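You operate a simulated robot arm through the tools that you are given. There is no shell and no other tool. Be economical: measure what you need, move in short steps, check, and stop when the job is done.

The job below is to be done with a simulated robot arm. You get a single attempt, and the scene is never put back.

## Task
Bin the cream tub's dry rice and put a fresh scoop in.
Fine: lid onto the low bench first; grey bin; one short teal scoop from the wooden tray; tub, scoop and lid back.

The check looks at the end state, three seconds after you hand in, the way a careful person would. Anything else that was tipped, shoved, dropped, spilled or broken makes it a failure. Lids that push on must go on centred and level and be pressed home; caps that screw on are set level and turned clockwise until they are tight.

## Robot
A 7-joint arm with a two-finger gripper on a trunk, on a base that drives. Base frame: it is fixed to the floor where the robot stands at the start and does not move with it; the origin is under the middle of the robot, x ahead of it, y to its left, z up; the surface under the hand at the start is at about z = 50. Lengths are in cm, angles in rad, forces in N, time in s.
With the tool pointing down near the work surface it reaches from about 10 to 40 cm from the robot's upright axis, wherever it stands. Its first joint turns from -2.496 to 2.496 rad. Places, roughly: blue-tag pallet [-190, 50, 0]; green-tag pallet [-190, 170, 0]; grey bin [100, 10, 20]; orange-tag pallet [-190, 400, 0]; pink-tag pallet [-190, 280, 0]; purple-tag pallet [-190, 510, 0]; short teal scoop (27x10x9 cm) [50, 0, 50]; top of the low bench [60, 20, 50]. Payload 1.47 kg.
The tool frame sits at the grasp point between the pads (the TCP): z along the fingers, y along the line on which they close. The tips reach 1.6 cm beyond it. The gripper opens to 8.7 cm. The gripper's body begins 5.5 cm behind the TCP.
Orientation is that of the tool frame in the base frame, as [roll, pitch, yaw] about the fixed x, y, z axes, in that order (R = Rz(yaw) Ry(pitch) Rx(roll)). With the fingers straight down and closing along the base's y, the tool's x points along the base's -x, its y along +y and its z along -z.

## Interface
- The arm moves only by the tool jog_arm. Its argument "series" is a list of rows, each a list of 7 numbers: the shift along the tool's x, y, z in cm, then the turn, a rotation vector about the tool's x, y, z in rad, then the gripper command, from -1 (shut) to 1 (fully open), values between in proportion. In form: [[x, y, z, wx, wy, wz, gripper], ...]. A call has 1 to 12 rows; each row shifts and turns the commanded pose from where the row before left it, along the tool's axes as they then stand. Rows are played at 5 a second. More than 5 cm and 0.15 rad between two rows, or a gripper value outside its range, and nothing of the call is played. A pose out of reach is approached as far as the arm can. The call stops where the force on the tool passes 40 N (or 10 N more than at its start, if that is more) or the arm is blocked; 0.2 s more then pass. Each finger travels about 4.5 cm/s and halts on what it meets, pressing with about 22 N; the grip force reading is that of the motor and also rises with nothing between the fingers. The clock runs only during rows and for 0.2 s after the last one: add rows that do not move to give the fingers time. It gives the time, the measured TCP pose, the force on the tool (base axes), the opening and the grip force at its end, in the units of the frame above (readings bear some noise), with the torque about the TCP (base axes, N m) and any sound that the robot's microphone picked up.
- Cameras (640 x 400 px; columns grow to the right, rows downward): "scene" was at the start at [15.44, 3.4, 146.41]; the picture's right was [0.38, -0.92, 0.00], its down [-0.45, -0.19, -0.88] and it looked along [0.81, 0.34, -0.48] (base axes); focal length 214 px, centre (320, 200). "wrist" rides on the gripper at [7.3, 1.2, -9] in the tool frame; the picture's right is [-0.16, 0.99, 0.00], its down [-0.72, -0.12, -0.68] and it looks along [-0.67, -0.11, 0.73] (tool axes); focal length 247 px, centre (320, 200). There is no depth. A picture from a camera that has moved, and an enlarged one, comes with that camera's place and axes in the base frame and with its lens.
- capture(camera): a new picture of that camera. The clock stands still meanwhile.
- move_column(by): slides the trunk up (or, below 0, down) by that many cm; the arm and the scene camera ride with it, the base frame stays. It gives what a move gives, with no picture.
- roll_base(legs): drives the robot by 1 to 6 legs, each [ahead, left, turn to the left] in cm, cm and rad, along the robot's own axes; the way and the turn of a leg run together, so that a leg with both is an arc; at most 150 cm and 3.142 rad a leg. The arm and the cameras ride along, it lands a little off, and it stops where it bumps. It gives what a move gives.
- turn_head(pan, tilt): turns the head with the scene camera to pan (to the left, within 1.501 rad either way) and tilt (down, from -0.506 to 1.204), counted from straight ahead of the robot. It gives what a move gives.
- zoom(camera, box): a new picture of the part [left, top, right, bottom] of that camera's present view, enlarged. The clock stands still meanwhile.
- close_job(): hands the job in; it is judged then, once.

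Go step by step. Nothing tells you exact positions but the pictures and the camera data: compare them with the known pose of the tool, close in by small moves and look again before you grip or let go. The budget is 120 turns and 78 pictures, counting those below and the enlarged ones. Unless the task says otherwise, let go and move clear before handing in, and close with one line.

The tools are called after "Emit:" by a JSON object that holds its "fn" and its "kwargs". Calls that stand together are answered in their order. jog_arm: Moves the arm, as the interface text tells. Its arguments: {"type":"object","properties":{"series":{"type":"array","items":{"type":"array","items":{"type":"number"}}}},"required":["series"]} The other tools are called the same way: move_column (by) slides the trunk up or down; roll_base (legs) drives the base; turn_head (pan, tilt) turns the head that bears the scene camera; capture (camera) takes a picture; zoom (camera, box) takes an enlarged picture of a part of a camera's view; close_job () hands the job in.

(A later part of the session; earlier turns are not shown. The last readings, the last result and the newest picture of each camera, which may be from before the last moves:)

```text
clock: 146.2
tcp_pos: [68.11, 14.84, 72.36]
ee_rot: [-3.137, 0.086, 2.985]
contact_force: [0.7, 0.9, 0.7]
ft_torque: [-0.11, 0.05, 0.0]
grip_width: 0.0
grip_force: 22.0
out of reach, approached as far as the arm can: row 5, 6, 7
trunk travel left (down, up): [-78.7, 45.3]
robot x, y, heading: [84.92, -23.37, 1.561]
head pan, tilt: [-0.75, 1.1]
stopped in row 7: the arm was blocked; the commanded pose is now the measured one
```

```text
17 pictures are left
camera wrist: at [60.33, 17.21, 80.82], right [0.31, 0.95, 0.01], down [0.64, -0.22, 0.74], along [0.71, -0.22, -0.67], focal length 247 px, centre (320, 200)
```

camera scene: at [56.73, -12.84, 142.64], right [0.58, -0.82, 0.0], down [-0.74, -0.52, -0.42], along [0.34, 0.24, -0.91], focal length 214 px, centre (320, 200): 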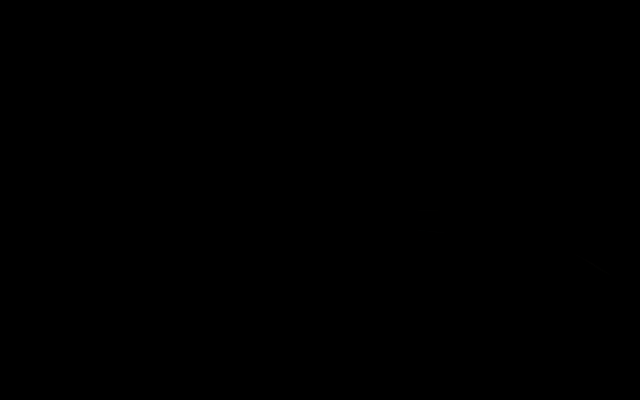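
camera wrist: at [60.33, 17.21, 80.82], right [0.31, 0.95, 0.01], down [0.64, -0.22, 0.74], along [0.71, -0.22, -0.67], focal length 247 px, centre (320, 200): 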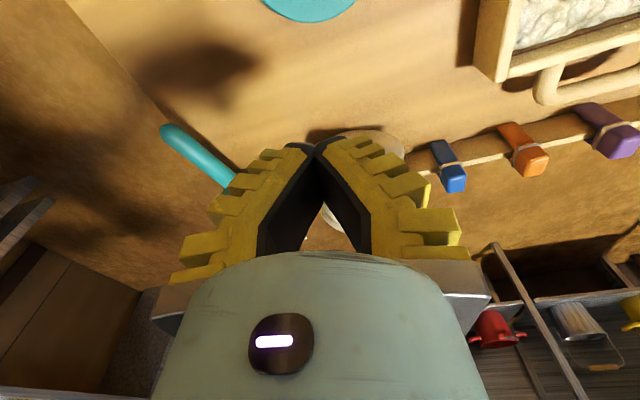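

The scoop slipped out of the grip and dropped. I need to see what happened before anything else.

Emit:
{"fn": "move_column", "kwargs": {"by": 14}}

Emit:
{"fn": "roll_base", "kwargs": {"legs": [[0, 18, 0]]}}

Emit:
{"fn": "capture", "kwargs": {"camera": "wrist"}}

```text
clock: 147.8
tcp_pos: [67.91, 14.41, 86.26]
ee_rot: [-3.135, 0.085, 2.986]
contact_force: [-1.1, -0.9, -1.0]
ft_torque: [-0.03, -0.02, 0.01]
grip_width: 0.0
grip_force: 22.4
trunk travel left (down, up): [-92.7, 31.3]
robot x, y, heading: [84.98, -22.69, 1.572]
head pan, tilt: [-0.75, 1.1]
```

```text
clock: 149.3
tcp_pos: [49.92, 14.46, 86.28]
ee_rot: [-3.135, 0.084, 2.987]
contact_force: [-0.1, 0.0, -0.1]
ft_torque: [-0.01, -0.02, 0.03]
grip_width: 0.01
grip_force: 21.8
trunk travel left (down, up): [-92.7, 31.3]
robot x, y, heading: [66.92, -23.33, 1.568]
head pan, tilt: [-0.75, 1.1]
```

```text
16 pictures are left
camera wrist: at [42.13, 16.97, 94.79], right [0.31, 0.95, 0.01], down [0.64, -0.21, 0.74], along [0.7, -0.22, -0.67], focal length 247 px, centre (320, 200)
```

wrist: 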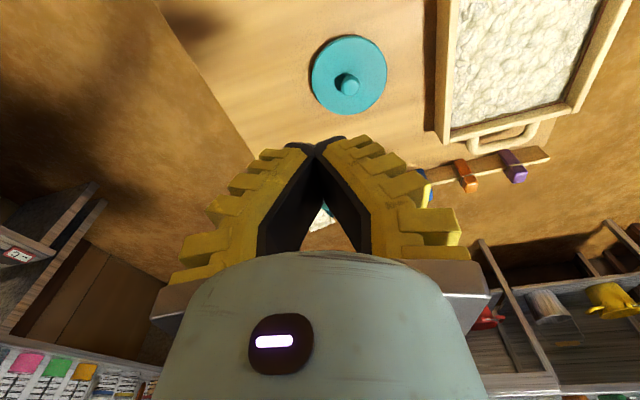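

Emit:
{"fn": "roll_base", "kwargs": {"legs": [[0, -28, 0]]}}

Emit:
{"fn": "capture", "kwargs": {"camera": "wrist"}}

```text
clock: 151.3
tcp_pos: [77.83, 14.31, 86.28]
ee_rot: [-3.134, 0.083, 2.984]
contact_force: [0.2, -0.5, -0.3]
ft_torque: [0.0, 0.03, -0.01]
grip_width: 0.0
grip_force: 22.1
trunk travel left (down, up): [-92.7, 31.3]
robot x, y, heading: [95.02, -23.3, 1.564]
head pan, tilt: [-0.75, 1.1]
```

```text
15 pictures are left
camera wrist: at [70.07, 16.89, 94.79], right [0.31, 0.95, 0.01], down [0.64, -0.21, 0.74], along [0.7, -0.22, -0.67], focal length 247 px, centre (320, 200)
```

wrist: 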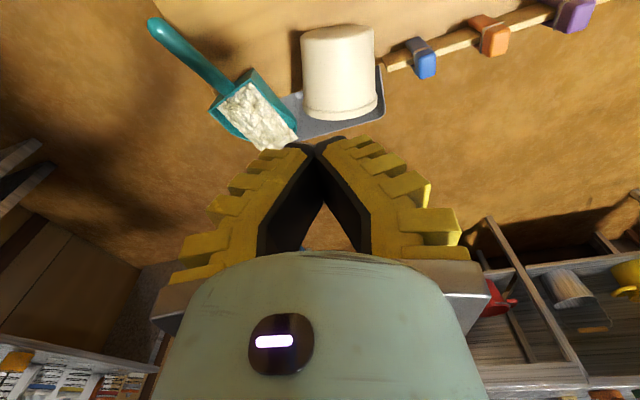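

Emit:
{"fn": "zoom", "kwargs": {"camera": "wrist", "box": [130, 0, 410, 175]}}

```text
2.29 times, centred on (270, 88) of wrist
camera zoom: at [70.07, 16.89, 94.79], right [0.31, 0.95, 0.01], down [0.64, -0.21, 0.74], along [0.7, -0.22, -0.67], focal length 564 px, centre (434, 457)
```

zoom: 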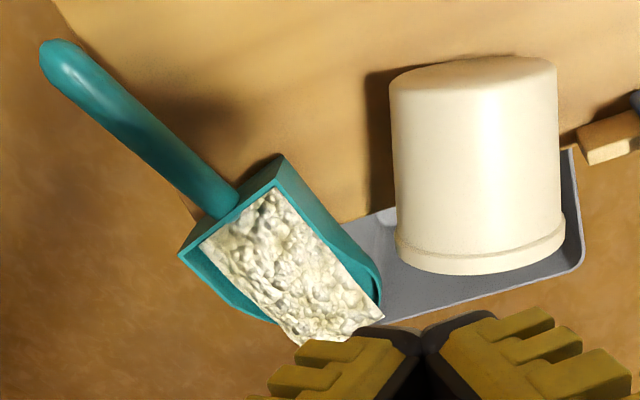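

The scoop lies on the bench's right end with its rice still in it (blade overhanging the bin), and the tub is on its side next to it; no rice is visibly spilled. I'll recover: first regrip the scoop, deeper this time.

Emit:
{"fn": "roll_base", "kwargs": {"legs": [[-15.5, 14, 0]]}}

Emit:
{"fn": "jog_arm", "kwargs": {"series": [[-4, 0, 0, 0, 0.04, -0.14, 0], [-4, 0, 0, 0, 0.043, -0.14, 0.3], [-4, 0, 0, 0, 0, -0.14, 0.4], [-2.5, 0, 2, 0, 0, 0, 0.4], [0, 0, 4, 0, 0, 0, 0.4]]}}

Emit:
{"fn": "capture", "kwargs": {"camera": "wrist"}}

```text
clock: 152.9
tcp_pos: [63.91, -0.99, 86.43]
ee_rot: [-3.135, 0.082, 2.985]
contact_force: [1.5, 0.8, -0.7]
ft_torque: [-0.05, 0.01, 0.05]
grip_width: 0.0
grip_force: 22.3
trunk travel left (down, up): [-92.7, 31.3]
robot x, y, heading: [80.79, -39.16, 1.566]
head pan, tilt: [-0.75, 1.1]
```

```text
clock: 154.1
tcp_pos: [79.41, -1.19, 82.86]
ee_rot: [-3.104, 0.046, -2.914]
contact_force: [2.5, 2.3, 0.4]
ft_torque: [-0.3, 0.12, -0.07]
grip_width: 6.54
grip_force: 3.4
out of reach, approached as far as the arm can: row 1, 5
trunk travel left (down, up): [-92.7, 31.3]
robot x, y, heading: [80.63, -38.63, 1.564]
head pan, tilt: [-0.75, 1.1]
```

```text
13 pictures are left
camera wrist: at [71.54, -1.42, 91.51], right [-0.07, 1.0, -0.03], down [0.69, 0.07, 0.72], along [0.72, 0.03, -0.7], focal length 247 px, centre (320, 200)
```

wrist: 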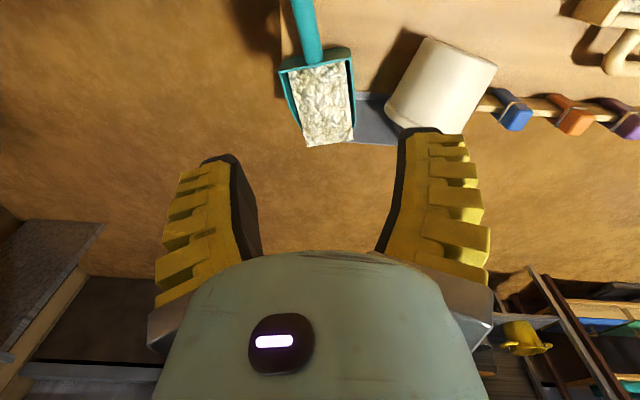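

Emit:
{"fn": "jog_arm", "kwargs": {"series": [[-0.7, -1.8, 0, -0.037, 0.046, -0.06, 0.3], [0, 0, 0, 0, 0, 0, 0.3]]}}

Emit:
{"fn": "move_column", "kwargs": {"by": -21.5}}

Emit:
{"fn": "capture", "kwargs": {"camera": "wrist"}}

```text
clock: 154.7
tcp_pos: [80.1, -2.91, 82.6]
ee_rot: [-3.11, 0.028, -2.879]
contact_force: [0.5, 0.1, 0.2]
ft_torque: [-0.01, -0.03, -0.01]
grip_width: 6.12
grip_force: 3.0
out of reach, approached as far as the arm can: row 1
trunk travel left (down, up): [-92.7, 31.3]
robot x, y, heading: [80.78, -38.8, 1.563]
head pan, tilt: [-0.75, 1.1]
```

```text
clock: 157.0
tcp_pos: [80.13, -2.86, 61.11]
ee_rot: [-3.111, 0.027, -2.879]
contact_force: [-0.4, 0.0, -0.2]
ft_torque: [-0.02, -0.01, 0.03]
grip_width: 6.13
grip_force: 3.5
trunk travel left (down, up): [-71.2, 52.8]
robot x, y, heading: [80.81, -38.63, 1.56]
head pan, tilt: [-0.75, 1.1]
```

```text
12 pictures are left
camera wrist: at [72.42, -3.35, 69.99], right [-0.1, 0.99, -0.02], down [0.71, 0.09, 0.7], along [0.7, 0.05, -0.71], focal length 247 px, centre (320, 200)
```

wrist: 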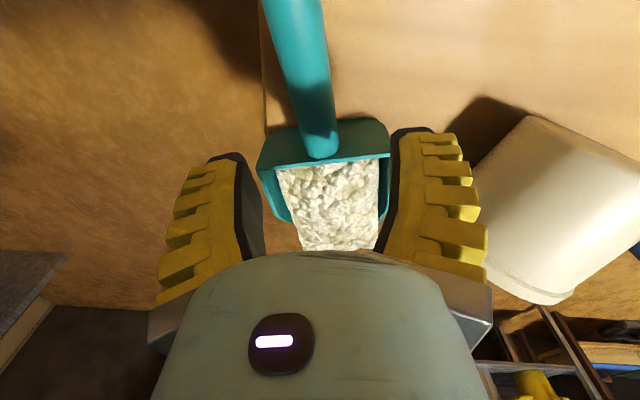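

Emit:
{"fn": "jog_arm", "kwargs": {"series": [[0.4, -0.3, 0, -0.03, 0.027, 0, 0.3], [0, 0, 0, 0, 0, 0, 0.3]]}}

Emit:
{"fn": "move_column", "kwargs": {"by": -7.2}}

Emit:
{"fn": "capture", "kwargs": {"camera": "wrist"}}

```text
clock: 157.6
tcp_pos: [79.73, -3.18, 61.1]
ee_rot: [3.139, -0.001, -2.879]
contact_force: [-0.1, 0.6, -0.1]
ft_torque: [0.02, 0.04, 0.02]
grip_width: 6.16
grip_force: 3.3
trunk travel left (down, up): [-71.2, 52.8]
robot x, y, heading: [80.42, -38.86, 1.564]
head pan, tilt: [-0.75, 1.1]
```

```text
clock: 158.7
tcp_pos: [79.84, -3.34, 53.98]
ee_rot: [-3.141, 0.001, -2.878]
contact_force: [0.0, -0.1, -0.3]
ft_torque: [0.01, -0.03, 0.03]
grip_width: 6.14
grip_force: 4.1
trunk travel left (down, up): [-64.0, 60.0]
robot x, y, heading: [80.41, -38.55, 1.561]
head pan, tilt: [-0.75, 1.1]
```

```text
11 pictures are left
camera wrist: at [72.41, -3.91, 63.04], right [-0.1, 0.99, 0.0], down [0.73, 0.08, 0.68], along [0.68, 0.07, -0.73], focal length 247 px, centre (320, 200)
```

wrist: 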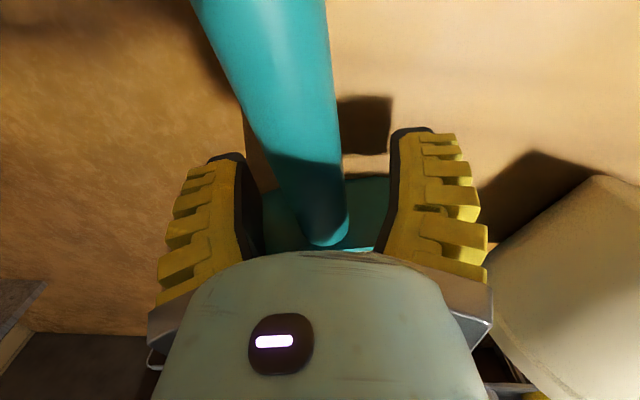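

Fingers are well below the handle's axis now. Close.

Emit:
{"fn": "jog_arm", "kwargs": {"series": [[0, 0, 0, 0, 0, 0, -0.3], [0, 0, 0, 0, 0, 0, -0.7], [0, 0, 0, 0, 0, 0, -1], [0, 0, 0, 0, 0, 0, -1], [0, 0, 0, 0, 0, 0, -1], [0, 0, 0, 0, 0, 0, -1]]}}

Emit:
{"fn": "move_column", "kwargs": {"by": 4}}

```text
clock: 160.1
tcp_pos: [79.7, -3.16, 53.87]
ee_rot: [-3.141, 0.0, -2.881]
contact_force: [-0.8, 0.0, 0.1]
ft_torque: [-0.07, 0.18, 0.04]
grip_width: 2.06
grip_force: 21.8
trunk travel left (down, up): [-64.0, 60.0]
robot x, y, heading: [80.75, -38.94, 1.561]
head pan, tilt: [-0.75, 1.1]
```

```text
clock: 160.9
tcp_pos: [79.87, -3.19, 57.92]
ee_rot: [-3.141, 0.0, -2.88]
contact_force: [-1.4, -0.8, -2.8]
ft_torque: [-0.01, 0.17, -0.01]
grip_width: 2.08
grip_force: 22.1
trunk travel left (down, up): [-68.0, 56.0]
robot x, y, heading: [80.83, -38.94, 1.565]
head pan, tilt: [-0.75, 1.1]
```

Solid hold (2.08 cm), rice still in. I'll set the loaded scoop down at its home spot, then right the tub.

Emit:
{"fn": "move_column", "kwargs": {"by": 6}}

Emit:
{"fn": "jog_arm", "kwargs": {"series": [[0, 0, 0, 0, 0, 0.09, -1], [0, 0, 0, 0, 0, 0.09, -1], [0, 0, 0, 0, 0, 0.08, -1], [0, 0, 0, 0, 0, 0, -1]]}}

Emit:
{"fn": "roll_base", "kwargs": {"legs": [[4.5, 32.2, 0]]}}

```text
clock: 161.9
tcp_pos: [79.75, -3.24, 63.85]
ee_rot: [-3.141, 0.0, -2.881]
contact_force: [-0.3, 0.2, -3.6]
ft_torque: [-0.03, 0.17, 0.02]
grip_width: 2.11
grip_force: 21.6
trunk travel left (down, up): [-74.0, 50.0]
robot x, y, heading: [80.69, -38.84, 1.563]
head pan, tilt: [-0.75, 1.1]
```

```text
clock: 162.9
tcp_pos: [79.81, -3.23, 63.9]
ee_rot: [-3.14, -0.001, -3.141]
contact_force: [-0.4, -0.5, -4.0]
ft_torque: [0.0, 0.14, -0.03]
grip_width: 2.07
grip_force: 22.1
trunk travel left (down, up): [-74.0, 50.0]
robot x, y, heading: [80.78, -38.67, 1.563]
head pan, tilt: [-0.75, 1.1]
```

```text
clock: 165.1
tcp_pos: [47.51, 1.47, 63.89]
ee_rot: [3.141, -0.002, -3.14]
contact_force: [-0.2, -0.2, -3.5]
ft_torque: [0.03, 0.18, 0.01]
grip_width: 2.07
grip_force: 21.7
trunk travel left (down, up): [-74.0, 50.0]
robot x, y, heading: [48.56, -34.33, 1.564]
head pan, tilt: [-0.75, 1.1]
```

Emit:
{"fn": "move_column", "kwargs": {"by": -9.6}}

Emit:
{"fn": "move_column", "kwargs": {"by": -0.4}}

Emit:
{"fn": "jog_arm", "kwargs": {"series": [[0, 0, 0, 0, 0, 0, -0.7], [0, 0, 0, 0, 0, 0, -0.3], [0, 0, 0, 0, 0, 0, 0.1], [0, 0, 0, 0, 0, 0, 0.3], [0, 0, 0, 0, 0, 0, 0.3]]}}

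```text
clock: 166.4
tcp_pos: [47.52, 1.44, 54.27]
ee_rot: [-3.14, 0.0, -3.138]
contact_force: [0.4, 0.6, -3.5]
ft_torque: [-0.02, 0.17, 0.02]
grip_width: 2.07
grip_force: 21.5
trunk travel left (down, up): [-64.4, 59.6]
robot x, y, heading: [48.79, -34.25, 1.562]
head pan, tilt: [-0.75, 1.1]
```

```text
clock: 166.9
tcp_pos: [47.5, 1.45, 53.91]
ee_rot: [-3.14, 0.0, -3.139]
contact_force: [0.7, 0.9, -2.3]
ft_torque: [-0.05, 0.08, 0.01]
grip_width: 2.06
grip_force: 22.0
trunk travel left (down, up): [-64.0, 60.0]
robot x, y, heading: [48.75, -34.02, 1.564]
head pan, tilt: [-0.75, 1.1]
```

```text
clock: 168.1
tcp_pos: [47.43, 1.58, 53.85]
ee_rot: [-3.141, -0.001, -3.138]
contact_force: [-0.1, 0.2, 0.7]
ft_torque: [-0.02, 0.02, -0.01]
grip_width: 6.17
grip_force: 3.3
trunk travel left (down, up): [-64.0, 60.0]
robot x, y, heading: [49.2, -34.1, 1.564]
head pan, tilt: [-0.75, 1.1]
```

Scoop with its rice is set down at home. Now I go to the +x side to pick the lying tub up by its rim with the hand horizontal.

Emit:
{"fn": "move_column", "kwargs": {"by": 22}}

Emit:
{"fn": "roll_base", "kwargs": {"legs": [[-4, -80, 0], [0, 0, 1.26], [1.5, -36.3, 0]]}}

Emit:
{"fn": "jog_arm", "kwargs": {"series": [[0, 0, 0, 0, 0, -0.15, 0], [0, 0, 0, 0, 0, -0.15, 0], [0, 0, 0, 0, 0, -0.15, 0], [0, 0, 0, 0, 0, -0.15, 0], [0, 0, 0, 0, 0, -0.15, 0], [0, 0, 0, 0, 0, -0.15, 0], [0, 0, 0, 0, 0, -0.15, 0], [0, 0, 0, 0, 0, -0.15, 0], [0, 0, 0, 0, 0, -0.15, 0], [0, 0, 0, 0, 0, -0.15, 0], [0, 0, 0, 0, 0, -0.07, 0]]}}

Emit:
{"fn": "capture", "kwargs": {"camera": "wrist"}}

```text
clock: 170.5
tcp_pos: [47.58, 1.5, 75.84]
ee_rot: [3.141, 0.0, -3.137]
contact_force: [-0.1, -0.1, -0.4]
ft_torque: [-0.02, -0.01, 0.03]
grip_width: 6.13
grip_force: 3.1
trunk travel left (down, up): [-86.0, 38.0]
robot x, y, heading: [48.08, -34.33, 1.567]
head pan, tilt: [-0.75, 1.1]
```

```text
clock: 179.8
tcp_pos: [103.16, 5.83, 76.02]
ee_rot: [3.14, -0.001, -1.864]
contact_force: [-0.1, 0.2, -0.4]
ft_torque: [-0.01, 0.01, -0.01]
grip_width: 6.13
grip_force: 3.4
trunk travel left (down, up): [-86.0, 38.0]
robot x, y, heading: [137.45, -3.36, 2.839]
head pan, tilt: [-0.75, 1.1]
```

```text
clock: 182.2
tcp_pos: [103.21, 5.94, 75.95]
ee_rot: [-3.141, 0.001, -0.293]
contact_force: [0.5, 0.0, -0.9]
ft_torque: [0.01, -0.01, -0.03]
grip_width: 4.92
grip_force: 4.0
trunk travel left (down, up): [-86.0, 38.0]
robot x, y, heading: [137.51, -3.45, 2.839]
head pan, tilt: [-0.75, 1.1]
```

```text
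10 pictures are left
camera wrist: at [109.75, 2.72, 85.0], right [-0.44, -0.9, 0.0], down [-0.66, 0.32, 0.68], along [-0.61, 0.3, -0.73], focal length 247 px, centre (320, 200)
```

wrist: 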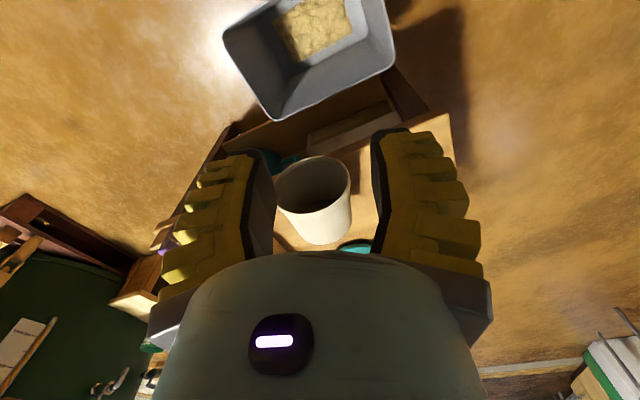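

The view confirms the bin holds the dry rice and the tub lies mouth toward me (rim centre ≈ (88.7, 14), axis ≈ −0.29). I'll pitch the hand forward to horizontal at a safe height.

Emit:
{"fn": "jog_arm", "kwargs": {"series": [[-1.2, 0.2, 0, 0, -0.13, 0, 0], [-1.2, 0.2, 0.15, 0, -0.13, 0, 0], [-1.15, 0.2, 0.3, 0, -0.13, 0, 0], [-1.1, 0.2, 0.45, 0, -0.13, 0, 0], [-1.05, 0.2, 0.6, 0, -0.13, 0, 0], [-0.95, 0.2, 0.73, 0, -0.13, 0, 0], [-0.85, 0.2, 0.85, 0, -0.13, 0, 0], [-0.74, 0.2, 0.95, 0, -0.13, 0, 0], [-0.6, 0.2, 1.03, 0, -0.13, 0, 0], [-0.47, 0.2, 1.1, 0, -0.13, 0, 0]]}}

```text
clock: 184.4
tcp_pos: [99.29, 3.51, 80.12]
ee_rot: [3.062, 0.764, -0.333]
contact_force: [0.0, -0.8, -0.2]
ft_torque: [0.02, 0.06, -0.01]
grip_width: 4.91
grip_force: 4.0
out of reach, approached as far as the arm can: row 1, 3, 4, 5, 6, 7, 8, 9, 10
trunk travel left (down, up): [-86.0, 38.0]
robot x, y, heading: [137.65, -3.66, 2.846]
head pan, tilt: [-0.75, 1.1]
```

Emit:
{"fn": "jog_arm", "kwargs": {"series": [[-2.1, 0.4, -2.16, 0.04, -0.1, 0, 0], [-2.3, 0.4, -1.9, 0.04, -0.1, 0, 0], [-2.4, 0.4, -1.6, 0, -0.1, 0, 0], [-1.5, 0.2, 0.5, 0, -0.12, 0, 0], [-1.2, 0, 1, 0, -0.12, 0, 0]]}}

```text
clock: 185.6
tcp_pos: [96.52, 3.58, 90.84]
ee_rot: [3.125, 1.305, -0.351]
contact_force: [-0.9, -0.4, -0.9]
ft_torque: [0.01, 0.0, 0.03]
grip_width: 4.91
grip_force: 3.9
trunk travel left (down, up): [-86.0, 38.0]
robot x, y, heading: [137.46, -3.67, 2.844]
head pan, tilt: [-0.75, 1.1]
```

Hand is nearly horizontal. Align laterally, then lower the trunk to the tub's height and look.

Emit:
{"fn": "jog_arm", "kwargs": {"series": [[0, -1.1, 0, -0.03, 0, 0, 0], [0, -1.1, 0, -0.03, 0, 0, 0]]}}

Emit:
{"fn": "move_column", "kwargs": {"by": -35}}

Emit:
{"fn": "capture", "kwargs": {"camera": "wrist"}}

```text
clock: 186.2
tcp_pos: [97.13, 5.41, 90.83]
ee_rot: [3.054, 1.306, -0.359]
contact_force: [0.6, -0.6, 0.4]
ft_torque: [0.03, 0.02, -0.02]
grip_width: 4.92
grip_force: 4.0
trunk travel left (down, up): [-86.0, 38.0]
robot x, y, heading: [137.35, -3.18, 2.84]
head pan, tilt: [-0.75, 1.1]
```

```text
clock: 189.6
tcp_pos: [97.17, 5.37, 55.8]
ee_rot: [3.06, 1.302, -0.359]
contact_force: [0.4, -0.1, 0.5]
ft_torque: [-0.01, 0.0, 0.03]
grip_width: 4.93
grip_force: 4.0
trunk travel left (down, up): [-51.0, 73.0]
robot x, y, heading: [137.21, -3.41, 2.835]
head pan, tilt: [-0.75, 1.1]
```

```text
9 pictures are left
camera wrist: at [106.93, 1.41, 51.31], right [-0.31, -0.93, 0.17], down [0.49, 0.0, 0.87], along [-0.82, 0.35, 0.45], focal length 247 px, centre (320, 200)
```

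wrist: 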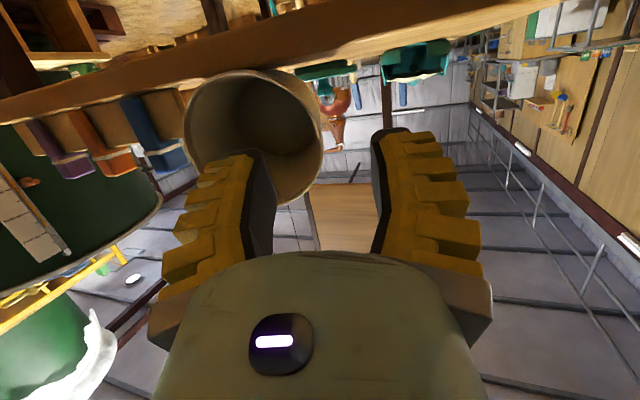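

The near-side wall lines up with the gap between the fingers. Advance 9 cm horizontally and check.

Emit:
{"fn": "jog_arm", "kwargs": {"series": [[-0.8, 0, 2.9, 0, 0, 0, 0], [-0.8, 0, 2.9, 0, 0, 0, 0], [-0.8, 0, 2.9, 0, 0, 0, 0]]}}

Emit:
{"fn": "capture", "kwargs": {"camera": "wrist"}}

```text
clock: 190.4
tcp_pos: [88.3, 7.94, 55.96]
ee_rot: [3.058, 1.304, -0.357]
contact_force: [0.1, -0.1, -0.1]
ft_torque: [0.03, -0.03, -0.01]
grip_width: 4.91
grip_force: 4.1
trunk travel left (down, up): [-51.0, 73.0]
robot x, y, heading: [137.58, -3.43, 2.842]
head pan, tilt: [-0.75, 1.1]
```

```text
8 pictures are left
camera wrist: at [98.09, 3.88, 51.37], right [-0.31, -0.93, 0.17], down [0.48, 0.0, 0.87], along [-0.82, 0.35, 0.45], focal length 247 px, centre (320, 200)
```

wrist: 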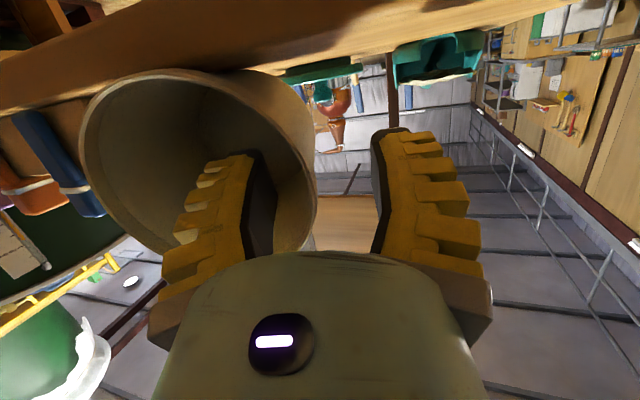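

Fingers straddle the wall. Advance 2.8 cm and close.

Emit:
{"fn": "jog_arm", "kwargs": {"series": [[-0.37, 0, 1.35, 0, 0, 0, 0], [-0.37, 0, 1.35, 0, 0, 0, 0], [0, 0, 0, 0, 0, 0, -0.5], [0, 0, 0, 0, 0, 0, -1], [0, 0, 0, 0, 0, 0, -1], [0, 0, 0, 0, 0, 0, -1]]}}

```text
clock: 191.8
tcp_pos: [85.79, 8.62, 55.81]
ee_rot: [3.062, 1.305, -0.356]
contact_force: [1.6, -0.2, 3.2]
ft_torque: [0.17, 0.0, -0.02]
grip_width: 0.72
grip_force: 21.6
trunk travel left (down, up): [-51.0, 73.0]
robot x, y, heading: [137.4, -3.28, 2.833]
head pan, tilt: [-0.75, 1.1]
```

Pinched (0.72 cm). Lift with the trunk, then rotate the hand back down to right the tub.

Emit:
{"fn": "move_column", "kwargs": {"by": 33}}

Emit:
{"fn": "jog_arm", "kwargs": {"series": [[0.29, 0, -1.06, 0, 0.143, 0, -1], [0.44, 0, -1.01, 0, 0.143, 0, -1], [0.58, 0, -0.93, 0, 0.143, 0, -1], [0.71, 0, -0.84, 0, 0.143, 0, -1], [0.82, 0, -0.73, 0, 0.143, 0, -1], [0.91, 0, -0.61, 0, 0.143, 0, -1], [1.0, 0, -0.47, 0, 0.143, 0, -1], [1.05, 0, -0.32, 0, 0.143, 0, -1], [1.09, 0, -0.17, 0, 0.143, 0, -1], [1.1, 0, 0, 0, 0.143, 0, -1]]}}

Emit:
{"fn": "capture", "kwargs": {"camera": "wrist"}}

```text
clock: 195.1
tcp_pos: [85.85, 8.63, 88.82]
ee_rot: [3.06, 1.303, -0.357]
contact_force: [0.2, 1.0, -0.5]
ft_torque: [-0.04, -0.03, 0.01]
grip_width: 0.6
grip_force: 22.3
trunk travel left (down, up): [-84.0, 40.0]
robot x, y, heading: [137.88, -3.36, 2.835]
head pan, tilt: [-0.75, 1.1]
```

```text
clock: 197.3
tcp_pos: [96.41, 5.74, 88.8]
ee_rot: [3.12, -0.127, -0.275]
contact_force: [0.2, -0.2, -0.6]
ft_torque: [-0.03, 0.02, -0.04]
grip_width: 0.6
grip_force: 22.1
trunk travel left (down, up): [-84.0, 40.0]
robot x, y, heading: [137.33, -3.78, 2.836]
head pan, tilt: [-0.75, 1.1]
```

```text
7 pictures are left
camera wrist: at [101.99, 3.15, 98.74], right [-0.42, -0.91, 0.0], down [-0.74, 0.34, 0.58], along [-0.53, 0.24, -0.81], focal length 247 px, centre (320, 200)
```

wrist: 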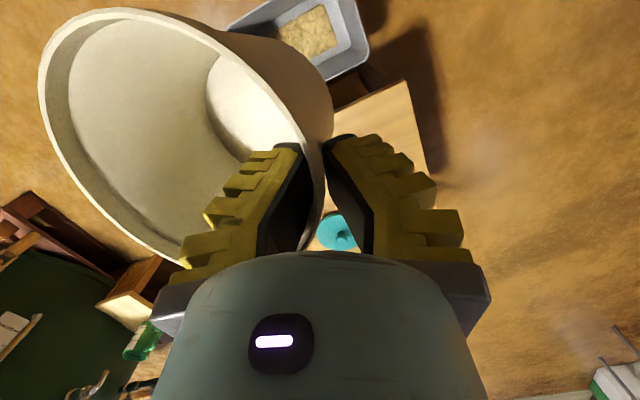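

Tub recovered, mouth up. Drive round to the −y side in front of its home spot.

Emit:
{"fn": "roll_base", "kwargs": {"legs": [[-12.3, 39.1, 0], [0, 0, -1.265], [0, 64, 0], [20, 0, 0]]}}

Emit:
{"fn": "jog_arm", "kwargs": {"series": [[2, 0, 0, 0.01, 0.05, 0, -1], [2, 0, 0, 0, 0, 0, -1], [2, 0, 0, 0, 0, 0, -1]]}}

```text
clock: 207.3
tcp_pos: [68.68, 16.67, 88.69]
ee_rot: [3.121, -0.125, -1.527]
contact_force: [0.4, -0.1, -0.1]
ft_torque: [0.0, 0.05, -0.02]
grip_width: 0.6
grip_force: 21.9
trunk travel left (down, up): [-84.0, 40.0]
robot x, y, heading: [72.68, -25.22, 1.593]
head pan, tilt: [-0.75, 1.1]
```

```text
clock: 208.1
tcp_pos: [68.94, 10.6, 89.72]
ee_rot: [3.129, -0.177, -1.526]
contact_force: [-0.7, 0.7, 0.5]
ft_torque: [-0.02, 0.04, 0.0]
grip_width: 0.62
grip_force: 21.9
trunk travel left (down, up): [-84.0, 40.0]
robot x, y, heading: [72.55, -24.86, 1.592]
head pan, tilt: [-0.75, 1.1]
```

Emit:
{"fn": "jog_arm", "kwargs": {"series": [[-2, -0.85, 0.3, 0, 0, 0, -1], [0, 0, 0, 0, 0, 0, -1]]}}

Emit:
{"fn": "move_column", "kwargs": {"by": -29.5}}

```text
clock: 208.7
tcp_pos: [69.77, 12.73, 89.1]
ee_rot: [3.13, -0.174, -1.522]
contact_force: [0.6, -0.4, -1.0]
ft_torque: [0.02, 0.05, -0.01]
grip_width: 0.62
grip_force: 21.9
trunk travel left (down, up): [-84.0, 40.0]
robot x, y, heading: [72.54, -25.22, 1.593]
head pan, tilt: [-0.75, 1.1]
```

```text
clock: 211.7
tcp_pos: [69.68, 12.71, 59.56]
ee_rot: [3.129, -0.174, -1.524]
contact_force: [0.0, -0.8, -0.7]
ft_torque: [-0.01, 0.02, 0.02]
grip_width: 0.6
grip_force: 21.8
trunk travel left (down, up): [-54.5, 69.5]
robot x, y, heading: [72.68, -24.93, 1.589]
head pan, tilt: [-0.75, 1.1]
```

Emit:
{"fn": "move_column", "kwargs": {"by": -0.9}}

Emit:
{"fn": "move_column", "kwargs": {"by": -0.5}}

Emit:
{"fn": "capture", "kwargs": {"camera": "wrist"}}

```text
clock: 212.3
tcp_pos: [69.72, 12.76, 58.62]
ee_rot: [3.13, -0.174, -1.523]
contact_force: [-0.1, -0.3, 0.1]
ft_torque: [0.03, 0.01, -0.01]
grip_width: 0.61
grip_force: 21.8
trunk travel left (down, up): [-53.6, 70.4]
robot x, y, heading: [72.75, -24.91, 1.592]
head pan, tilt: [-0.75, 1.1]
```

```text
clock: 212.8
tcp_pos: [69.74, 12.67, 58.13]
ee_rot: [3.128, -0.173, -1.522]
contact_force: [0.9, 0.0, 0.0]
ft_torque: [0.01, -0.06, 0.01]
grip_width: 0.61
grip_force: 21.9
trunk travel left (down, up): [-53.1, 70.9]
robot x, y, heading: [72.44, -24.99, 1.594]
head pan, tilt: [-0.75, 1.1]
```

```text
6 pictures are left
camera wrist: at [68.85, 7.08, 68.39], right [-0.99, 0.11, -0.02], down [0.09, 0.84, 0.54], along [0.07, 0.54, -0.84], focal length 247 px, centre (320, 200)
```

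wrist: 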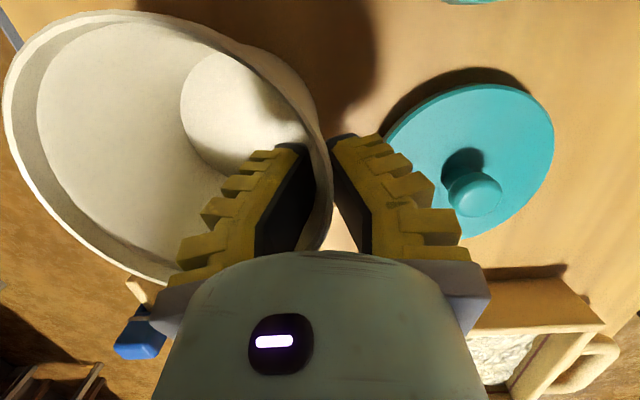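

Emit:
{"fn": "move_column", "kwargs": {"by": -0.5}}

Emit:
{"fn": "move_column", "kwargs": {"by": -0.4}}

Emit:
{"fn": "move_column", "kwargs": {"by": -0.4}}

```text
clock: 213.3
tcp_pos: [69.63, 12.62, 57.55]
ee_rot: [3.129, -0.175, -1.523]
contact_force: [-0.7, -3.1, 12.3]
ft_torque: [-0.14, -0.04, -0.01]
grip_width: 0.92
grip_force: 21.9
trunk travel left (down, up): [-52.6, 71.4]
robot x, y, heading: [72.88, -25.43, 1.586]
head pan, tilt: [-0.75, 1.1]
```

```text
clock: 213.9
tcp_pos: [69.51, 12.73, 57.31]
ee_rot: [3.127, -0.175, -1.524]
contact_force: [-1.1, -4.1, 19.1]
ft_torque: [-0.24, -0.03, -0.04]
grip_width: 1.46
grip_force: 22.2
trunk travel left (down, up): [-52.2, 71.8]
robot x, y, heading: [72.9, -25.15, 1.587]
head pan, tilt: [-0.75, 1.1]
```

```text
clock: 214.4
tcp_pos: [69.57, 12.77, 56.71]
ee_rot: [3.126, -0.173, -1.523]
contact_force: [-2.2, -2.7, 18.4]
ft_torque: [-0.22, -0.02, -0.05]
grip_width: 1.63
grip_force: 22.4
trunk travel left (down, up): [-51.8, 72.2]
robot x, y, heading: [72.89, -25.26, 1.588]
head pan, tilt: [-0.75, 1.1]
```

It's seated. Relieve, release and raise by the trunk.

Emit:
{"fn": "move_column", "kwargs": {"by": 0.5}}

Emit:
{"fn": "jog_arm", "kwargs": {"series": [[0, 0, 0, 0, 0, 0, -0.7], [0, 0, 0, 0, 0, 0, -0.4], [0, 0, 0, 0, 0, 0, -0.1], [0, 0, 0, 0, 0, 0, 0], [0, 0, 0, 0, 0, 0, 0]]}}

Emit:
{"fn": "move_column", "kwargs": {"by": 20}}

Emit:
{"fn": "capture", "kwargs": {"camera": "wrist"}}

```text
clock: 214.9
tcp_pos: [69.61, 12.69, 57.33]
ee_rot: [3.132, -0.173, -1.525]
contact_force: [0.2, 0.6, 5.0]
ft_torque: [0.16, -0.02, -0.03]
grip_width: 0.62
grip_force: 21.7
trunk travel left (down, up): [-52.3, 71.7]
robot x, y, heading: [73.0, -25.02, 1.588]
head pan, tilt: [-0.75, 1.1]
```

```text
clock: 216.1
tcp_pos: [69.65, 12.69, 57.4]
ee_rot: [3.129, -0.175, -1.524]
contact_force: [-0.9, 0.4, -0.2]
ft_torque: [-0.01, 0.0, -0.01]
grip_width: 4.92
grip_force: 4.1
trunk travel left (down, up): [-52.3, 71.7]
robot x, y, heading: [72.92, -25.25, 1.594]
head pan, tilt: [-0.75, 1.1]
```

```text
clock: 218.3
tcp_pos: [69.7, 12.66, 77.26]
ee_rot: [3.129, -0.176, -1.525]
contact_force: [-0.3, 0.2, 1.0]
ft_torque: [-0.01, -0.01, -0.03]
grip_width: 4.86
grip_force: 3.5
trunk travel left (down, up): [-72.3, 51.7]
robot x, y, heading: [72.81, -25.11, 1.592]
head pan, tilt: [-0.75, 1.1]
```

```text
5 pictures are left
camera wrist: at [68.84, 7.07, 87.58], right [-0.99, 0.11, -0.02], down [0.09, 0.84, 0.54], along [0.07, 0.54, -0.84], focal length 247 px, centre (320, 200)
```

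wrist: 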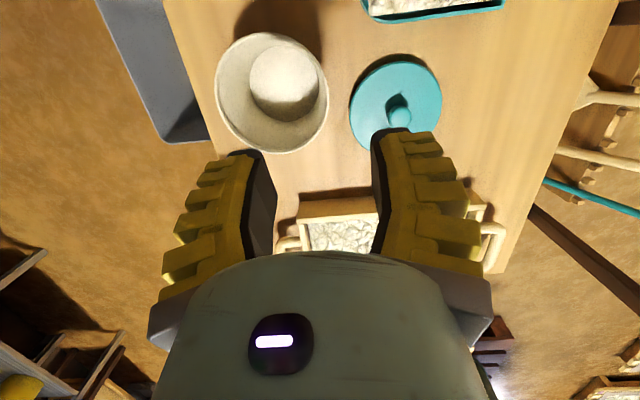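

Tub is upright at ≈(74.7, 11.8), lid and loaded scoop are in place. Now back to the scoop: level the wrist, turn it to the handle's direction and drive.

Emit:
{"fn": "jog_arm", "kwargs": {"series": [[0, 0, 0, 0.012, -0.09, 0, 0.3], [0, 0, 0, 0, -0.086, 0, 0.3], [0, 0, 0, 0, 0, 0.147, 0.3], [0, 0, 0, 0, 0, 0.147, 0.3], [0, 0, 0, 0, 0, 0.147, 0.3], [0, 0, 0, 0, 0, 0.147, 0.3], [0, 0, 0, 0, 0, 0.147, 0.3], [0, 0, 0, 0, 0, 0.147, 0.3], [0, 0, 0, 0, 0, 0.147, 0.3], [0, 0, 0, 0, 0, 0.147, 0.3], [0, 0, 0, 0, 0, 0.147, 0.3], [0, 0, 0, 0, 0, 0.147, 0.3]]}}

Emit:
{"fn": "roll_base", "kwargs": {"legs": [[-10.6, 22, -0.02]]}}

```text
clock: 220.9
tcp_pos: [69.69, 12.79, 77.37]
ee_rot: [3.139, 0.001, -2.999]
contact_force: [-0.3, -0.6, 0.5]
ft_torque: [0.0, 0.02, -0.02]
grip_width: 6.11
grip_force: 3.7
trunk travel left (down, up): [-72.3, 51.7]
robot x, y, heading: [73.12, -25.38, 1.587]
head pan, tilt: [-0.75, 1.1]
```

```text
clock: 222.7
tcp_pos: [48.65, 2.08, 77.26]
ee_rot: [3.139, -0.001, -3.015]
contact_force: [-0.4, -0.3, 0.4]
ft_torque: [0.0, 0.04, -0.02]
grip_width: 6.11
grip_force: 3.0
trunk travel left (down, up): [-72.3, 51.7]
robot x, y, heading: [51.06, -35.59, 1.565]
head pan, tilt: [-0.75, 1.1]
```

Emit:
{"fn": "jog_arm", "kwargs": {"series": [[1.2, -0.58, 0, 0, 0, 0.127, 0.3], [0, 0, 4.5, 0, 0, 0, 0.3], [0, 0, 4.5, 0, 0, 0, 0.3], [0, 0, 4, 0, 0, 0, 0.3], [0, 0, 0, 0, 0, 0, 0.3]]}}

Emit:
{"fn": "capture", "kwargs": {"camera": "wrist"}}

```text
clock: 223.9
tcp_pos: [47.51, 1.55, 64.47]
ee_rot: [3.139, 0.0, 3.136]
contact_force: [0.0, 0.0, 0.5]
ft_torque: [0.01, 0.0, 0.01]
grip_width: 6.15
grip_force: 3.8
trunk travel left (down, up): [-72.3, 51.7]
robot x, y, heading: [51.17, -36.06, 1.57]
head pan, tilt: [-0.75, 1.1]
```

```text
4 pictures are left
camera wrist: at [40.23, 2.66, 73.49], right [0.16, 0.99, 0.0], down [0.72, -0.12, 0.68], along [0.67, -0.11, -0.73], focal length 247 px, centre (320, 200)
```

wrist: 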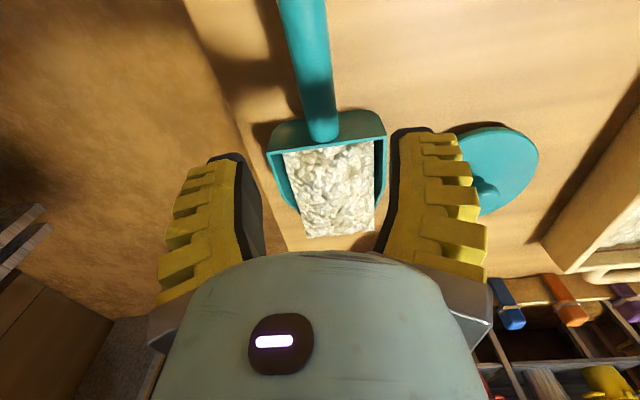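

Emit:
{"fn": "move_column", "kwargs": {"by": -10.7}}

Emit:
{"fn": "jog_arm", "kwargs": {"series": [[0, -0.2, 0, 0, 0, 0, -0.3], [0, 0, 0, 0, 0, 0, -0.7], [0, 0, 0, 0, 0, 0, -1], [0, 0, 0, 0, 0, 0, -1], [0, 0, 0, 0, 0, 0, -1], [0, 0, 0, 0, 0, 0, -1]]}}

Emit:
{"fn": "move_column", "kwargs": {"by": 16}}

```text
clock: 225.3
tcp_pos: [47.53, 1.49, 53.77]
ee_rot: [3.138, -0.001, 3.139]
contact_force: [1.2, 0.5, 0.6]
ft_torque: [0.01, 0.03, -0.03]
grip_width: 6.13
grip_force: 3.7
trunk travel left (down, up): [-61.6, 62.4]
robot x, y, heading: [50.87, -35.95, 1.568]
head pan, tilt: [-0.75, 1.1]
```

```text
clock: 226.7
tcp_pos: [47.49, 1.12, 53.69]
ee_rot: [3.14, 0.0, 3.14]
contact_force: [0.1, 1.4, -2.2]
ft_torque: [0.24, -0.04, 0.09]
grip_width: 1.21
grip_force: 20.1
trunk travel left (down, up): [-61.6, 62.4]
robot x, y, heading: [50.56, -36.13, 1.568]
head pan, tilt: [-0.75, 1.1]
```

```text
clock: 228.5
tcp_pos: [47.57, 1.14, 69.64]
ee_rot: [3.138, 0.002, 3.14]
contact_force: [-0.4, -0.1, -4.0]
ft_torque: [0.06, 0.19, -0.02]
grip_width: 0.62
grip_force: 22.1
trunk travel left (down, up): [-77.6, 46.4]
robot x, y, heading: [51.14, -35.87, 1.566]
head pan, tilt: [-0.75, 1.1]
```

The grip closed too low under the handle (0.6 cm) – insecure. Set it back down and regrip about 1 cm higher.

Emit:
{"fn": "move_column", "kwargs": {"by": -15.9}}

Emit:
{"fn": "jog_arm", "kwargs": {"series": [[0, 0, 0, 0, 0, 0, -0.7], [0, 0, 0, 0, 0, 0, -0.3], [0, 0, 0, 0, 0, 0, 0.1], [0, 0.3, 0, 0, 0, 0, 0.3], [0, 0, 0, 0, 0, 0, 0.3]]}}

Emit:
{"fn": "move_column", "kwargs": {"by": 1.0}}

Emit:
{"fn": "capture", "kwargs": {"camera": "wrist"}}

```text
clock: 230.3
tcp_pos: [47.49, 1.23, 53.82]
ee_rot: [3.14, 0.0, 3.14]
contact_force: [-0.4, -0.2, -3.8]
ft_torque: [0.03, 0.22, 0.02]
grip_width: 0.62
grip_force: 22.4
trunk travel left (down, up): [-61.7, 62.3]
robot x, y, heading: [51.0, -35.78, 1.564]
head pan, tilt: [-0.75, 1.1]
```

```text
clock: 231.6
tcp_pos: [47.42, 1.53, 53.81]
ee_rot: [3.139, 0.0, -3.141]
contact_force: [0.1, 0.2, 0.4]
ft_torque: [0.0, 0.0, 0.03]
grip_width: 6.13
grip_force: 3.3
trunk travel left (down, up): [-61.7, 62.3]
robot x, y, heading: [51.37, -35.83, 1.567]
head pan, tilt: [-0.75, 1.1]
```

```text
clock: 232.1
tcp_pos: [47.44, 1.56, 54.73]
ee_rot: [3.141, 0.0, 3.139]
contact_force: [-0.5, -0.7, -0.1]
ft_torque: [-0.01, -0.01, 0.02]
grip_width: 6.13
grip_force: 3.3
trunk travel left (down, up): [-62.7, 61.3]
robot x, y, heading: [51.01, -35.91, 1.566]
head pan, tilt: [-0.75, 1.1]
```

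```text
3 pictures are left
camera wrist: at [40.2, 2.7, 63.89], right [0.16, 0.99, 0.0], down [0.72, -0.12, 0.68], along [0.67, -0.11, -0.73], focal length 247 px, centre (320, 200)
```

wrist: 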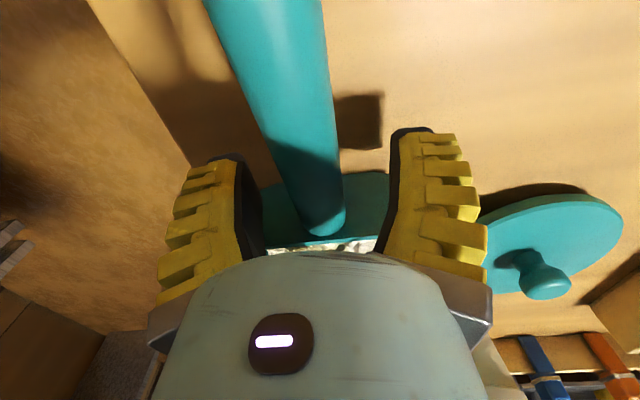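

Emit:
{"fn": "jog_arm", "kwargs": {"series": [[0, -0.25, 0, 0, 0, 0, -0.3], [0, 0, 0, 0, 0, 0, -0.7], [0, 0, 0, 0, 0, 0, -1], [0, 0, 0, 0, 0, 0, -1], [0, 0, 0, 0, 0, 0, -1], [0, 0, 0, 0, 0, 0, -1]]}}

Emit:
{"fn": "move_column", "kwargs": {"by": 3}}

```text
clock: 233.5
tcp_pos: [47.49, 1.23, 54.73]
ee_rot: [3.141, 0.001, 3.142]
contact_force: [0.5, -2.4, 8.8]
ft_torque: [-0.04, -0.21, -0.05]
grip_width: 2.32
grip_force: 22.0
trunk travel left (down, up): [-62.7, 61.3]
robot x, y, heading: [51.06, -35.64, 1.572]
head pan, tilt: [-0.75, 1.1]
```

```text
clock: 234.3
tcp_pos: [47.58, 1.25, 57.85]
ee_rot: [3.139, 0.0, -3.141]
contact_force: [-0.2, 0.0, -3.8]
ft_torque: [-0.01, 0.22, 0.0]
grip_width: 1.89
grip_force: 22.0
trunk travel left (down, up): [-65.7, 58.3]
robot x, y, heading: [50.65, -35.77, 1.567]
head pan, tilt: [-0.75, 1.1]
```

Same initial sag as the first grip; regrip about 0.5 cm lower for a stable hold.

Emit:
{"fn": "move_column", "kwargs": {"by": -3}}

Emit:
{"fn": "jog_arm", "kwargs": {"series": [[0, 0, 0, 0, 0, 0, -0.7], [0, 0, 0, 0, 0, 0, -0.3], [0, 0, 0, 0, 0, 0, 0.1], [0, 0, 0, 0, 0, 0, 0.2], [-0.4, 0, 0.45, 0, 0, 0, 0.2], [0, 0, 0, 0, 0, 0, -0.3], [0, 0, 0, 0, 0, 0, -0.7], [0, 0, 0, 0, 0, 0, -1], [0, 0, 0, 0, 0, 0, -1], [0, 0, 0, 0, 0, 0, -1], [0, 0, 0, 0, 0, 0, -1]]}}

Emit:
{"fn": "move_column", "kwargs": {"by": 3}}

```text
clock: 235.0
tcp_pos: [47.45, 1.15, 54.79]
ee_rot: [3.139, 0.0, 3.138]
contact_force: [-0.8, -0.3, -2.1]
ft_torque: [0.0, 0.11, -0.03]
grip_width: 1.99
grip_force: 22.3
trunk travel left (down, up): [-62.7, 61.3]
robot x, y, heading: [51.05, -36.02, 1.57]
head pan, tilt: [-0.75, 1.1]
```

```text
clock: 237.4
tcp_pos: [48.07, 1.22, 54.22]
ee_rot: [3.141, 0.001, -3.141]
contact_force: [-0.1, 0.1, 1.9]
ft_torque: [0.02, -0.05, 0.08]
grip_width: 2.21
grip_force: 21.8
trunk travel left (down, up): [-62.7, 61.3]
robot x, y, heading: [50.99, -35.6, 1.569]
head pan, tilt: [-0.75, 1.1]
```

```text
clock: 238.2
tcp_pos: [47.9, 1.21, 57.33]
ee_rot: [3.139, -0.001, 3.141]
contact_force: [-0.3, 0.6, -4.8]
ft_torque: [0.0, 0.18, 0.01]
grip_width: 2.03
grip_force: 21.8
trunk travel left (down, up): [-65.7, 58.3]
robot x, y, heading: [50.91, -35.73, 1.564]
head pan, tilt: [-0.75, 1.1]
```

Stable now (2.03 cm). Raise and carry the scoop to the tub.

Emit:
{"fn": "move_column", "kwargs": {"by": 13}}

Emit:
{"fn": "roll_base", "kwargs": {"legs": [[10.9, -19, 0]]}}

Emit:
{"fn": "jog_arm", "kwargs": {"series": [[1.5, 0, 0, 0, 0, 0, -1], [2, 0, 0, 0, 0, 0, -1], [2, 0, 0, 0, 0, 0, -1], [2, 0, 0, 0, 0, 0, -1], [1, 0, 0, 0, 0, 0, -1]]}}

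```text
clock: 239.8
tcp_pos: [48.01, 1.3, 70.38]
ee_rot: [3.14, 0.0, 3.139]
contact_force: [-0.2, 0.3, -3.8]
ft_torque: [0.0, 0.19, 0.01]
grip_width: 2.05
grip_force: 22.7
trunk travel left (down, up): [-78.7, 45.3]
robot x, y, heading: [50.8, -35.96, 1.566]
head pan, tilt: [-0.75, 1.1]
```

```text
clock: 241.4
tcp_pos: [66.73, 11.99, 70.26]
ee_rot: [3.141, -0.001, 3.138]
contact_force: [0.2, 0.8, -3.7]
ft_torque: [-0.01, 0.16, 0.01]
grip_width: 2.07
grip_force: 21.8
trunk travel left (down, up): [-78.7, 45.3]
robot x, y, heading: [69.64, -25.26, 1.568]
head pan, tilt: [-0.75, 1.1]
```

```text
clock: 242.6
tcp_pos: [58.3, 12.16, 70.36]
ee_rot: [3.137, 0.0, 3.14]
contact_force: [0.4, 0.9, -3.1]
ft_torque: [-0.02, 0.13, 0.0]
grip_width: 2.05
grip_force: 21.8
trunk travel left (down, up): [-78.7, 45.3]
robot x, y, heading: [69.67, -24.99, 1.565]
head pan, tilt: [-0.75, 1.1]
```

Emit:
{"fn": "jog_arm", "kwargs": {"series": [[0.35, 0, 0, 0, 0.1, 0, -1], [0.35, 0, 0, 0, 0.1, 0, -1], [0.3, 0, 0, 0, 0.1, 0, -1], [0, 0, 0, 0, 0, 0, -1]]}}

Emit:
{"fn": "capture", "kwargs": {"camera": "wrist"}}

```text
clock: 243.6
tcp_pos: [57.22, 11.99, 70.43]
ee_rot: [3.138, -0.301, 3.14]
contact_force: [-0.1, -0.1, -3.2]
ft_torque: [-0.02, 0.14, 0.02]
grip_width: 2.01
grip_force: 21.9
trunk travel left (down, up): [-78.7, 45.3]
robot x, y, heading: [69.97, -24.86, 1.565]
head pan, tilt: [-0.75, 1.1]
```

```text
2 pictures are left
camera wrist: at [52.9, 13.19, 81.29], right [0.15, 0.99, -0.04], down [0.89, -0.12, 0.44], along [0.42, -0.11, -0.9], focal length 247 px, centre (320, 200)
```

wrist: 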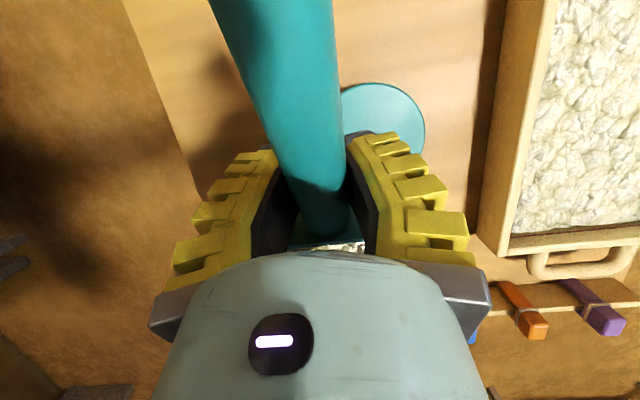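

Emit:
{"fn": "jog_arm", "kwargs": {"series": [[-0.44, 0, -1.9, 0, 0.1, 0, -1], [-0.44, 0, -1.9, 0, 0.1, 0, -1], [-0.44, 0, -1.77, 0, 0.1, 0, -1], [-0.44, 0, -1.77, 0, 0.1, 0, -1], [0, 0, 0, 0, 0, 0, -1]]}}

```text
clock: 244.8
tcp_pos: [61.89, 11.97, 76.17]
ee_rot: [3.138, -0.702, 3.141]
contact_force: [0.8, -0.3, -3.8]
ft_torque: [-0.04, 0.1, 0.0]
grip_width: 2.07
grip_force: 22.1
trunk travel left (down, up): [-78.7, 45.3]
robot x, y, heading: [69.97, -25.09, 1.57]
head pan, tilt: [-0.75, 1.1]
```

Emit:
{"fn": "jog_arm", "kwargs": {"series": [[-0.44, 0, -1.77, 0, 0.1, 0, -1], [-0.44, 0, -1.77, 0, 0.1, 0, -1], [-0.44, 0, -1.77, 0, 0.1, 0, -1], [0, 0, 0, 0, 0, 0, -1], [0, 0, 0, 0, 0, 0, -1]]}}

```text
clock: 246.0
tcp_pos: [66.41, 11.53, 79.54]
ee_rot: [3.138, -0.999, -3.14]
contact_force: [0.0, -0.3, -0.8]
ft_torque: [0.0, 0.05, 0.01]
grip_width: 2.1
grip_force: 22.3
out of reach, approached as far as the arm can: row 3
trunk travel left (down, up): [-78.7, 45.3]
robot x, y, heading: [69.62, -24.82, 1.57]
head pan, tilt: [-0.75, 1.1]
```

The weight dropped by ~3 N: the rice went into the tub. Tilt back.

Emit:
{"fn": "jog_arm", "kwargs": {"series": [[0, 0, 0, 0, 0.03, 0, -1], [0, 0, 0, 0, -0.03, 0, -1], [0.26, 0, 1.6, 0, -0.1, 0, -1], [0.26, 0, 1.6, 0, -0.1, 0, -1], [0.26, 0, 1.5, 0, -0.1, 0, -1], [0.26, 0, 1.0, 0, -0.1, 0, -1], [0, 0, 0, 0, -0.1, 0, -1], [0, 0, 0, 0, -0.1, 0, -1], [0, 0, 0, 0, -0.1, 0, -1], [0, 0, 0, 0, -0.1, 0, -1], [0, 0, 0, 0, -0.1, 0, -1], [0, 0, 0, 0, -0.1, 0, -1]]}}

```text
clock: 248.6
tcp_pos: [61.39, 11.77, 76.66]
ee_rot: [3.138, 0.002, 3.141]
contact_force: [-0.2, 0.4, -0.9]
ft_torque: [0.01, 0.05, 0.01]
grip_width: 2.06
grip_force: 21.7
trunk travel left (down, up): [-78.7, 45.3]
robot x, y, heading: [69.78, -25.16, 1.569]
head pan, tilt: [-0.75, 1.1]
```

Scoop level and empty. Drive back to its home and set it down.

Emit:
{"fn": "roll_base", "kwargs": {"legs": [[-10.6, 13.4, 0]]}}

Emit:
{"fn": "move_column", "kwargs": {"by": -20}}

```text
clock: 250.1
tcp_pos: [47.97, 1.11, 76.76]
ee_rot: [3.14, -0.001, 3.14]
contact_force: [-0.3, 0.5, -1.3]
ft_torque: [0.01, 0.06, -0.02]
grip_width: 2.08
grip_force: 22.6
trunk travel left (down, up): [-78.7, 45.3]
robot x, y, heading: [56.78, -35.12, 1.571]
head pan, tilt: [-0.75, 1.1]
```

```text
clock: 252.3
tcp_pos: [48.05, 1.2, 56.7]
ee_rot: [3.14, -0.001, 3.14]
contact_force: [-0.4, -0.1, -1.9]
ft_torque: [0.01, 0.07, -0.01]
grip_width: 2.07
grip_force: 22.5
trunk travel left (down, up): [-58.7, 65.3]
robot x, y, heading: [56.42, -35.43, 1.569]
head pan, tilt: [-0.75, 1.1]
```

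Emit:
{"fn": "move_column", "kwargs": {"by": -2.2}}

Emit:
{"fn": "move_column", "kwargs": {"by": -0.3}}

Emit:
{"fn": "jog_arm", "kwargs": {"series": [[0, 0, 0, 0, 0, 0, -0.7], [0, 0, 0, 0, 0, 0, -0.3], [0, 0, 0, 0, 0, 0, 0.1], [0, 0, 0, 0, 0, 0, 0.3], [0, 0, 0, 0, 0, 0, 0.3]]}}

Emit:
{"fn": "move_column", "kwargs": {"by": 19}}

```text
clock: 252.9
tcp_pos: [48.1, 1.22, 54.44]
ee_rot: [3.14, 0.001, 3.14]
contact_force: [0.7, 0.2, -1.1]
ft_torque: [-0.03, 0.08, -0.02]
grip_width: 2.09
grip_force: 22.1
trunk travel left (down, up): [-56.5, 67.5]
robot x, y, heading: [56.45, -35.69, 1.569]
head pan, tilt: [-0.75, 1.1]
```

```text
clock: 253.5
tcp_pos: [48.06, 1.2, 54.09]
ee_rot: [3.139, -0.002, 3.139]
contact_force: [0.1, -0.5, 3.1]
ft_torque: [0.01, -0.07, -0.01]
grip_width: 2.26
grip_force: 22.1
trunk travel left (down, up): [-56.2, 67.8]
robot x, y, heading: [56.33, -35.31, 1.567]
head pan, tilt: [-0.75, 1.1]
```

```text
clock: 254.7
tcp_pos: [47.97, 1.26, 54.17]
ee_rot: [3.141, 0.0, 3.14]
contact_force: [-0.1, 0.1, 0.1]
ft_torque: [0.0, 0.02, 0.0]
grip_width: 6.13
grip_force: 3.6
trunk travel left (down, up): [-56.2, 67.8]
robot x, y, heading: [56.58, -35.1, 1.566]
head pan, tilt: [-0.75, 1.1]
```

```text
clock: 256.7
tcp_pos: [48.06, 1.15, 73.26]
ee_rot: [3.14, 0.001, -3.14]
contact_force: [0.4, 0.8, -0.1]
ft_torque: [0.0, 0.02, 0.01]
grip_width: 6.13
grip_force: 3.3
trunk travel left (down, up): [-75.2, 48.8]
robot x, y, heading: [56.49, -35.53, 1.562]
head pan, tilt: [-0.75, 1.1]
```

Scoop is back. Now the lid: go above its knob and look.

Emit:
{"fn": "roll_base", "kwargs": {"legs": [[10.5, -12, 0]]}}

Emit:
{"fn": "jog_arm", "kwargs": {"series": [[0, 2, 0, 0, 0, 0, 0.3], [0, 2.2, 1, 0, 0, 0, 0.3], [0, 0, 0, 0, 0, 0, 0.3]]}}

Emit:
{"fn": "capture", "kwargs": {"camera": "wrist"}}

```text
clock: 258.1
tcp_pos: [59.87, 11.51, 73.26]
ee_rot: [3.139, 0.001, -3.142]
contact_force: [0.8, 0.9, -0.3]
ft_torque: [0.01, 0.02, -0.03]
grip_width: 6.16
grip_force: 3.8
trunk travel left (down, up): [-75.2, 48.8]
robot x, y, heading: [68.63, -25.15, 1.569]
head pan, tilt: [-0.75, 1.1]
```

```text
clock: 258.9
tcp_pos: [59.86, 15.74, 72.07]
ee_rot: [3.139, 0.0, 3.14]
contact_force: [-0.7, -0.2, 0.0]
ft_torque: [0.01, -0.03, 0.02]
grip_width: 6.16
grip_force: 4.3
trunk travel left (down, up): [-75.2, 48.8]
robot x, y, heading: [68.27, -25.17, 1.565]
head pan, tilt: [-0.75, 1.1]
```

```text
1 pictures are left
camera wrist: at [52.62, 16.93, 81.26], right [0.16, 0.99, 0.0], down [0.72, -0.12, 0.68], along [0.67, -0.11, -0.73], focal length 247 px, centre (320, 200)
```

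wrist: 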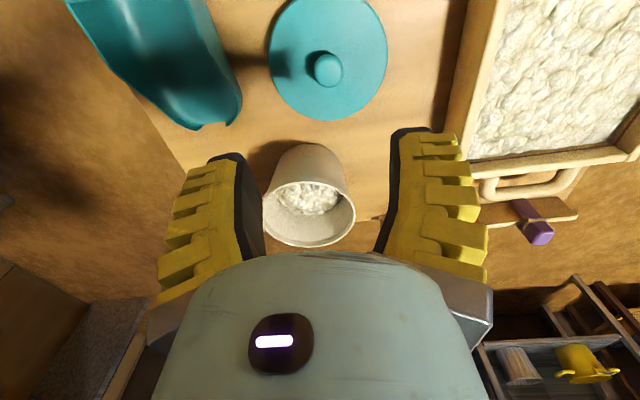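

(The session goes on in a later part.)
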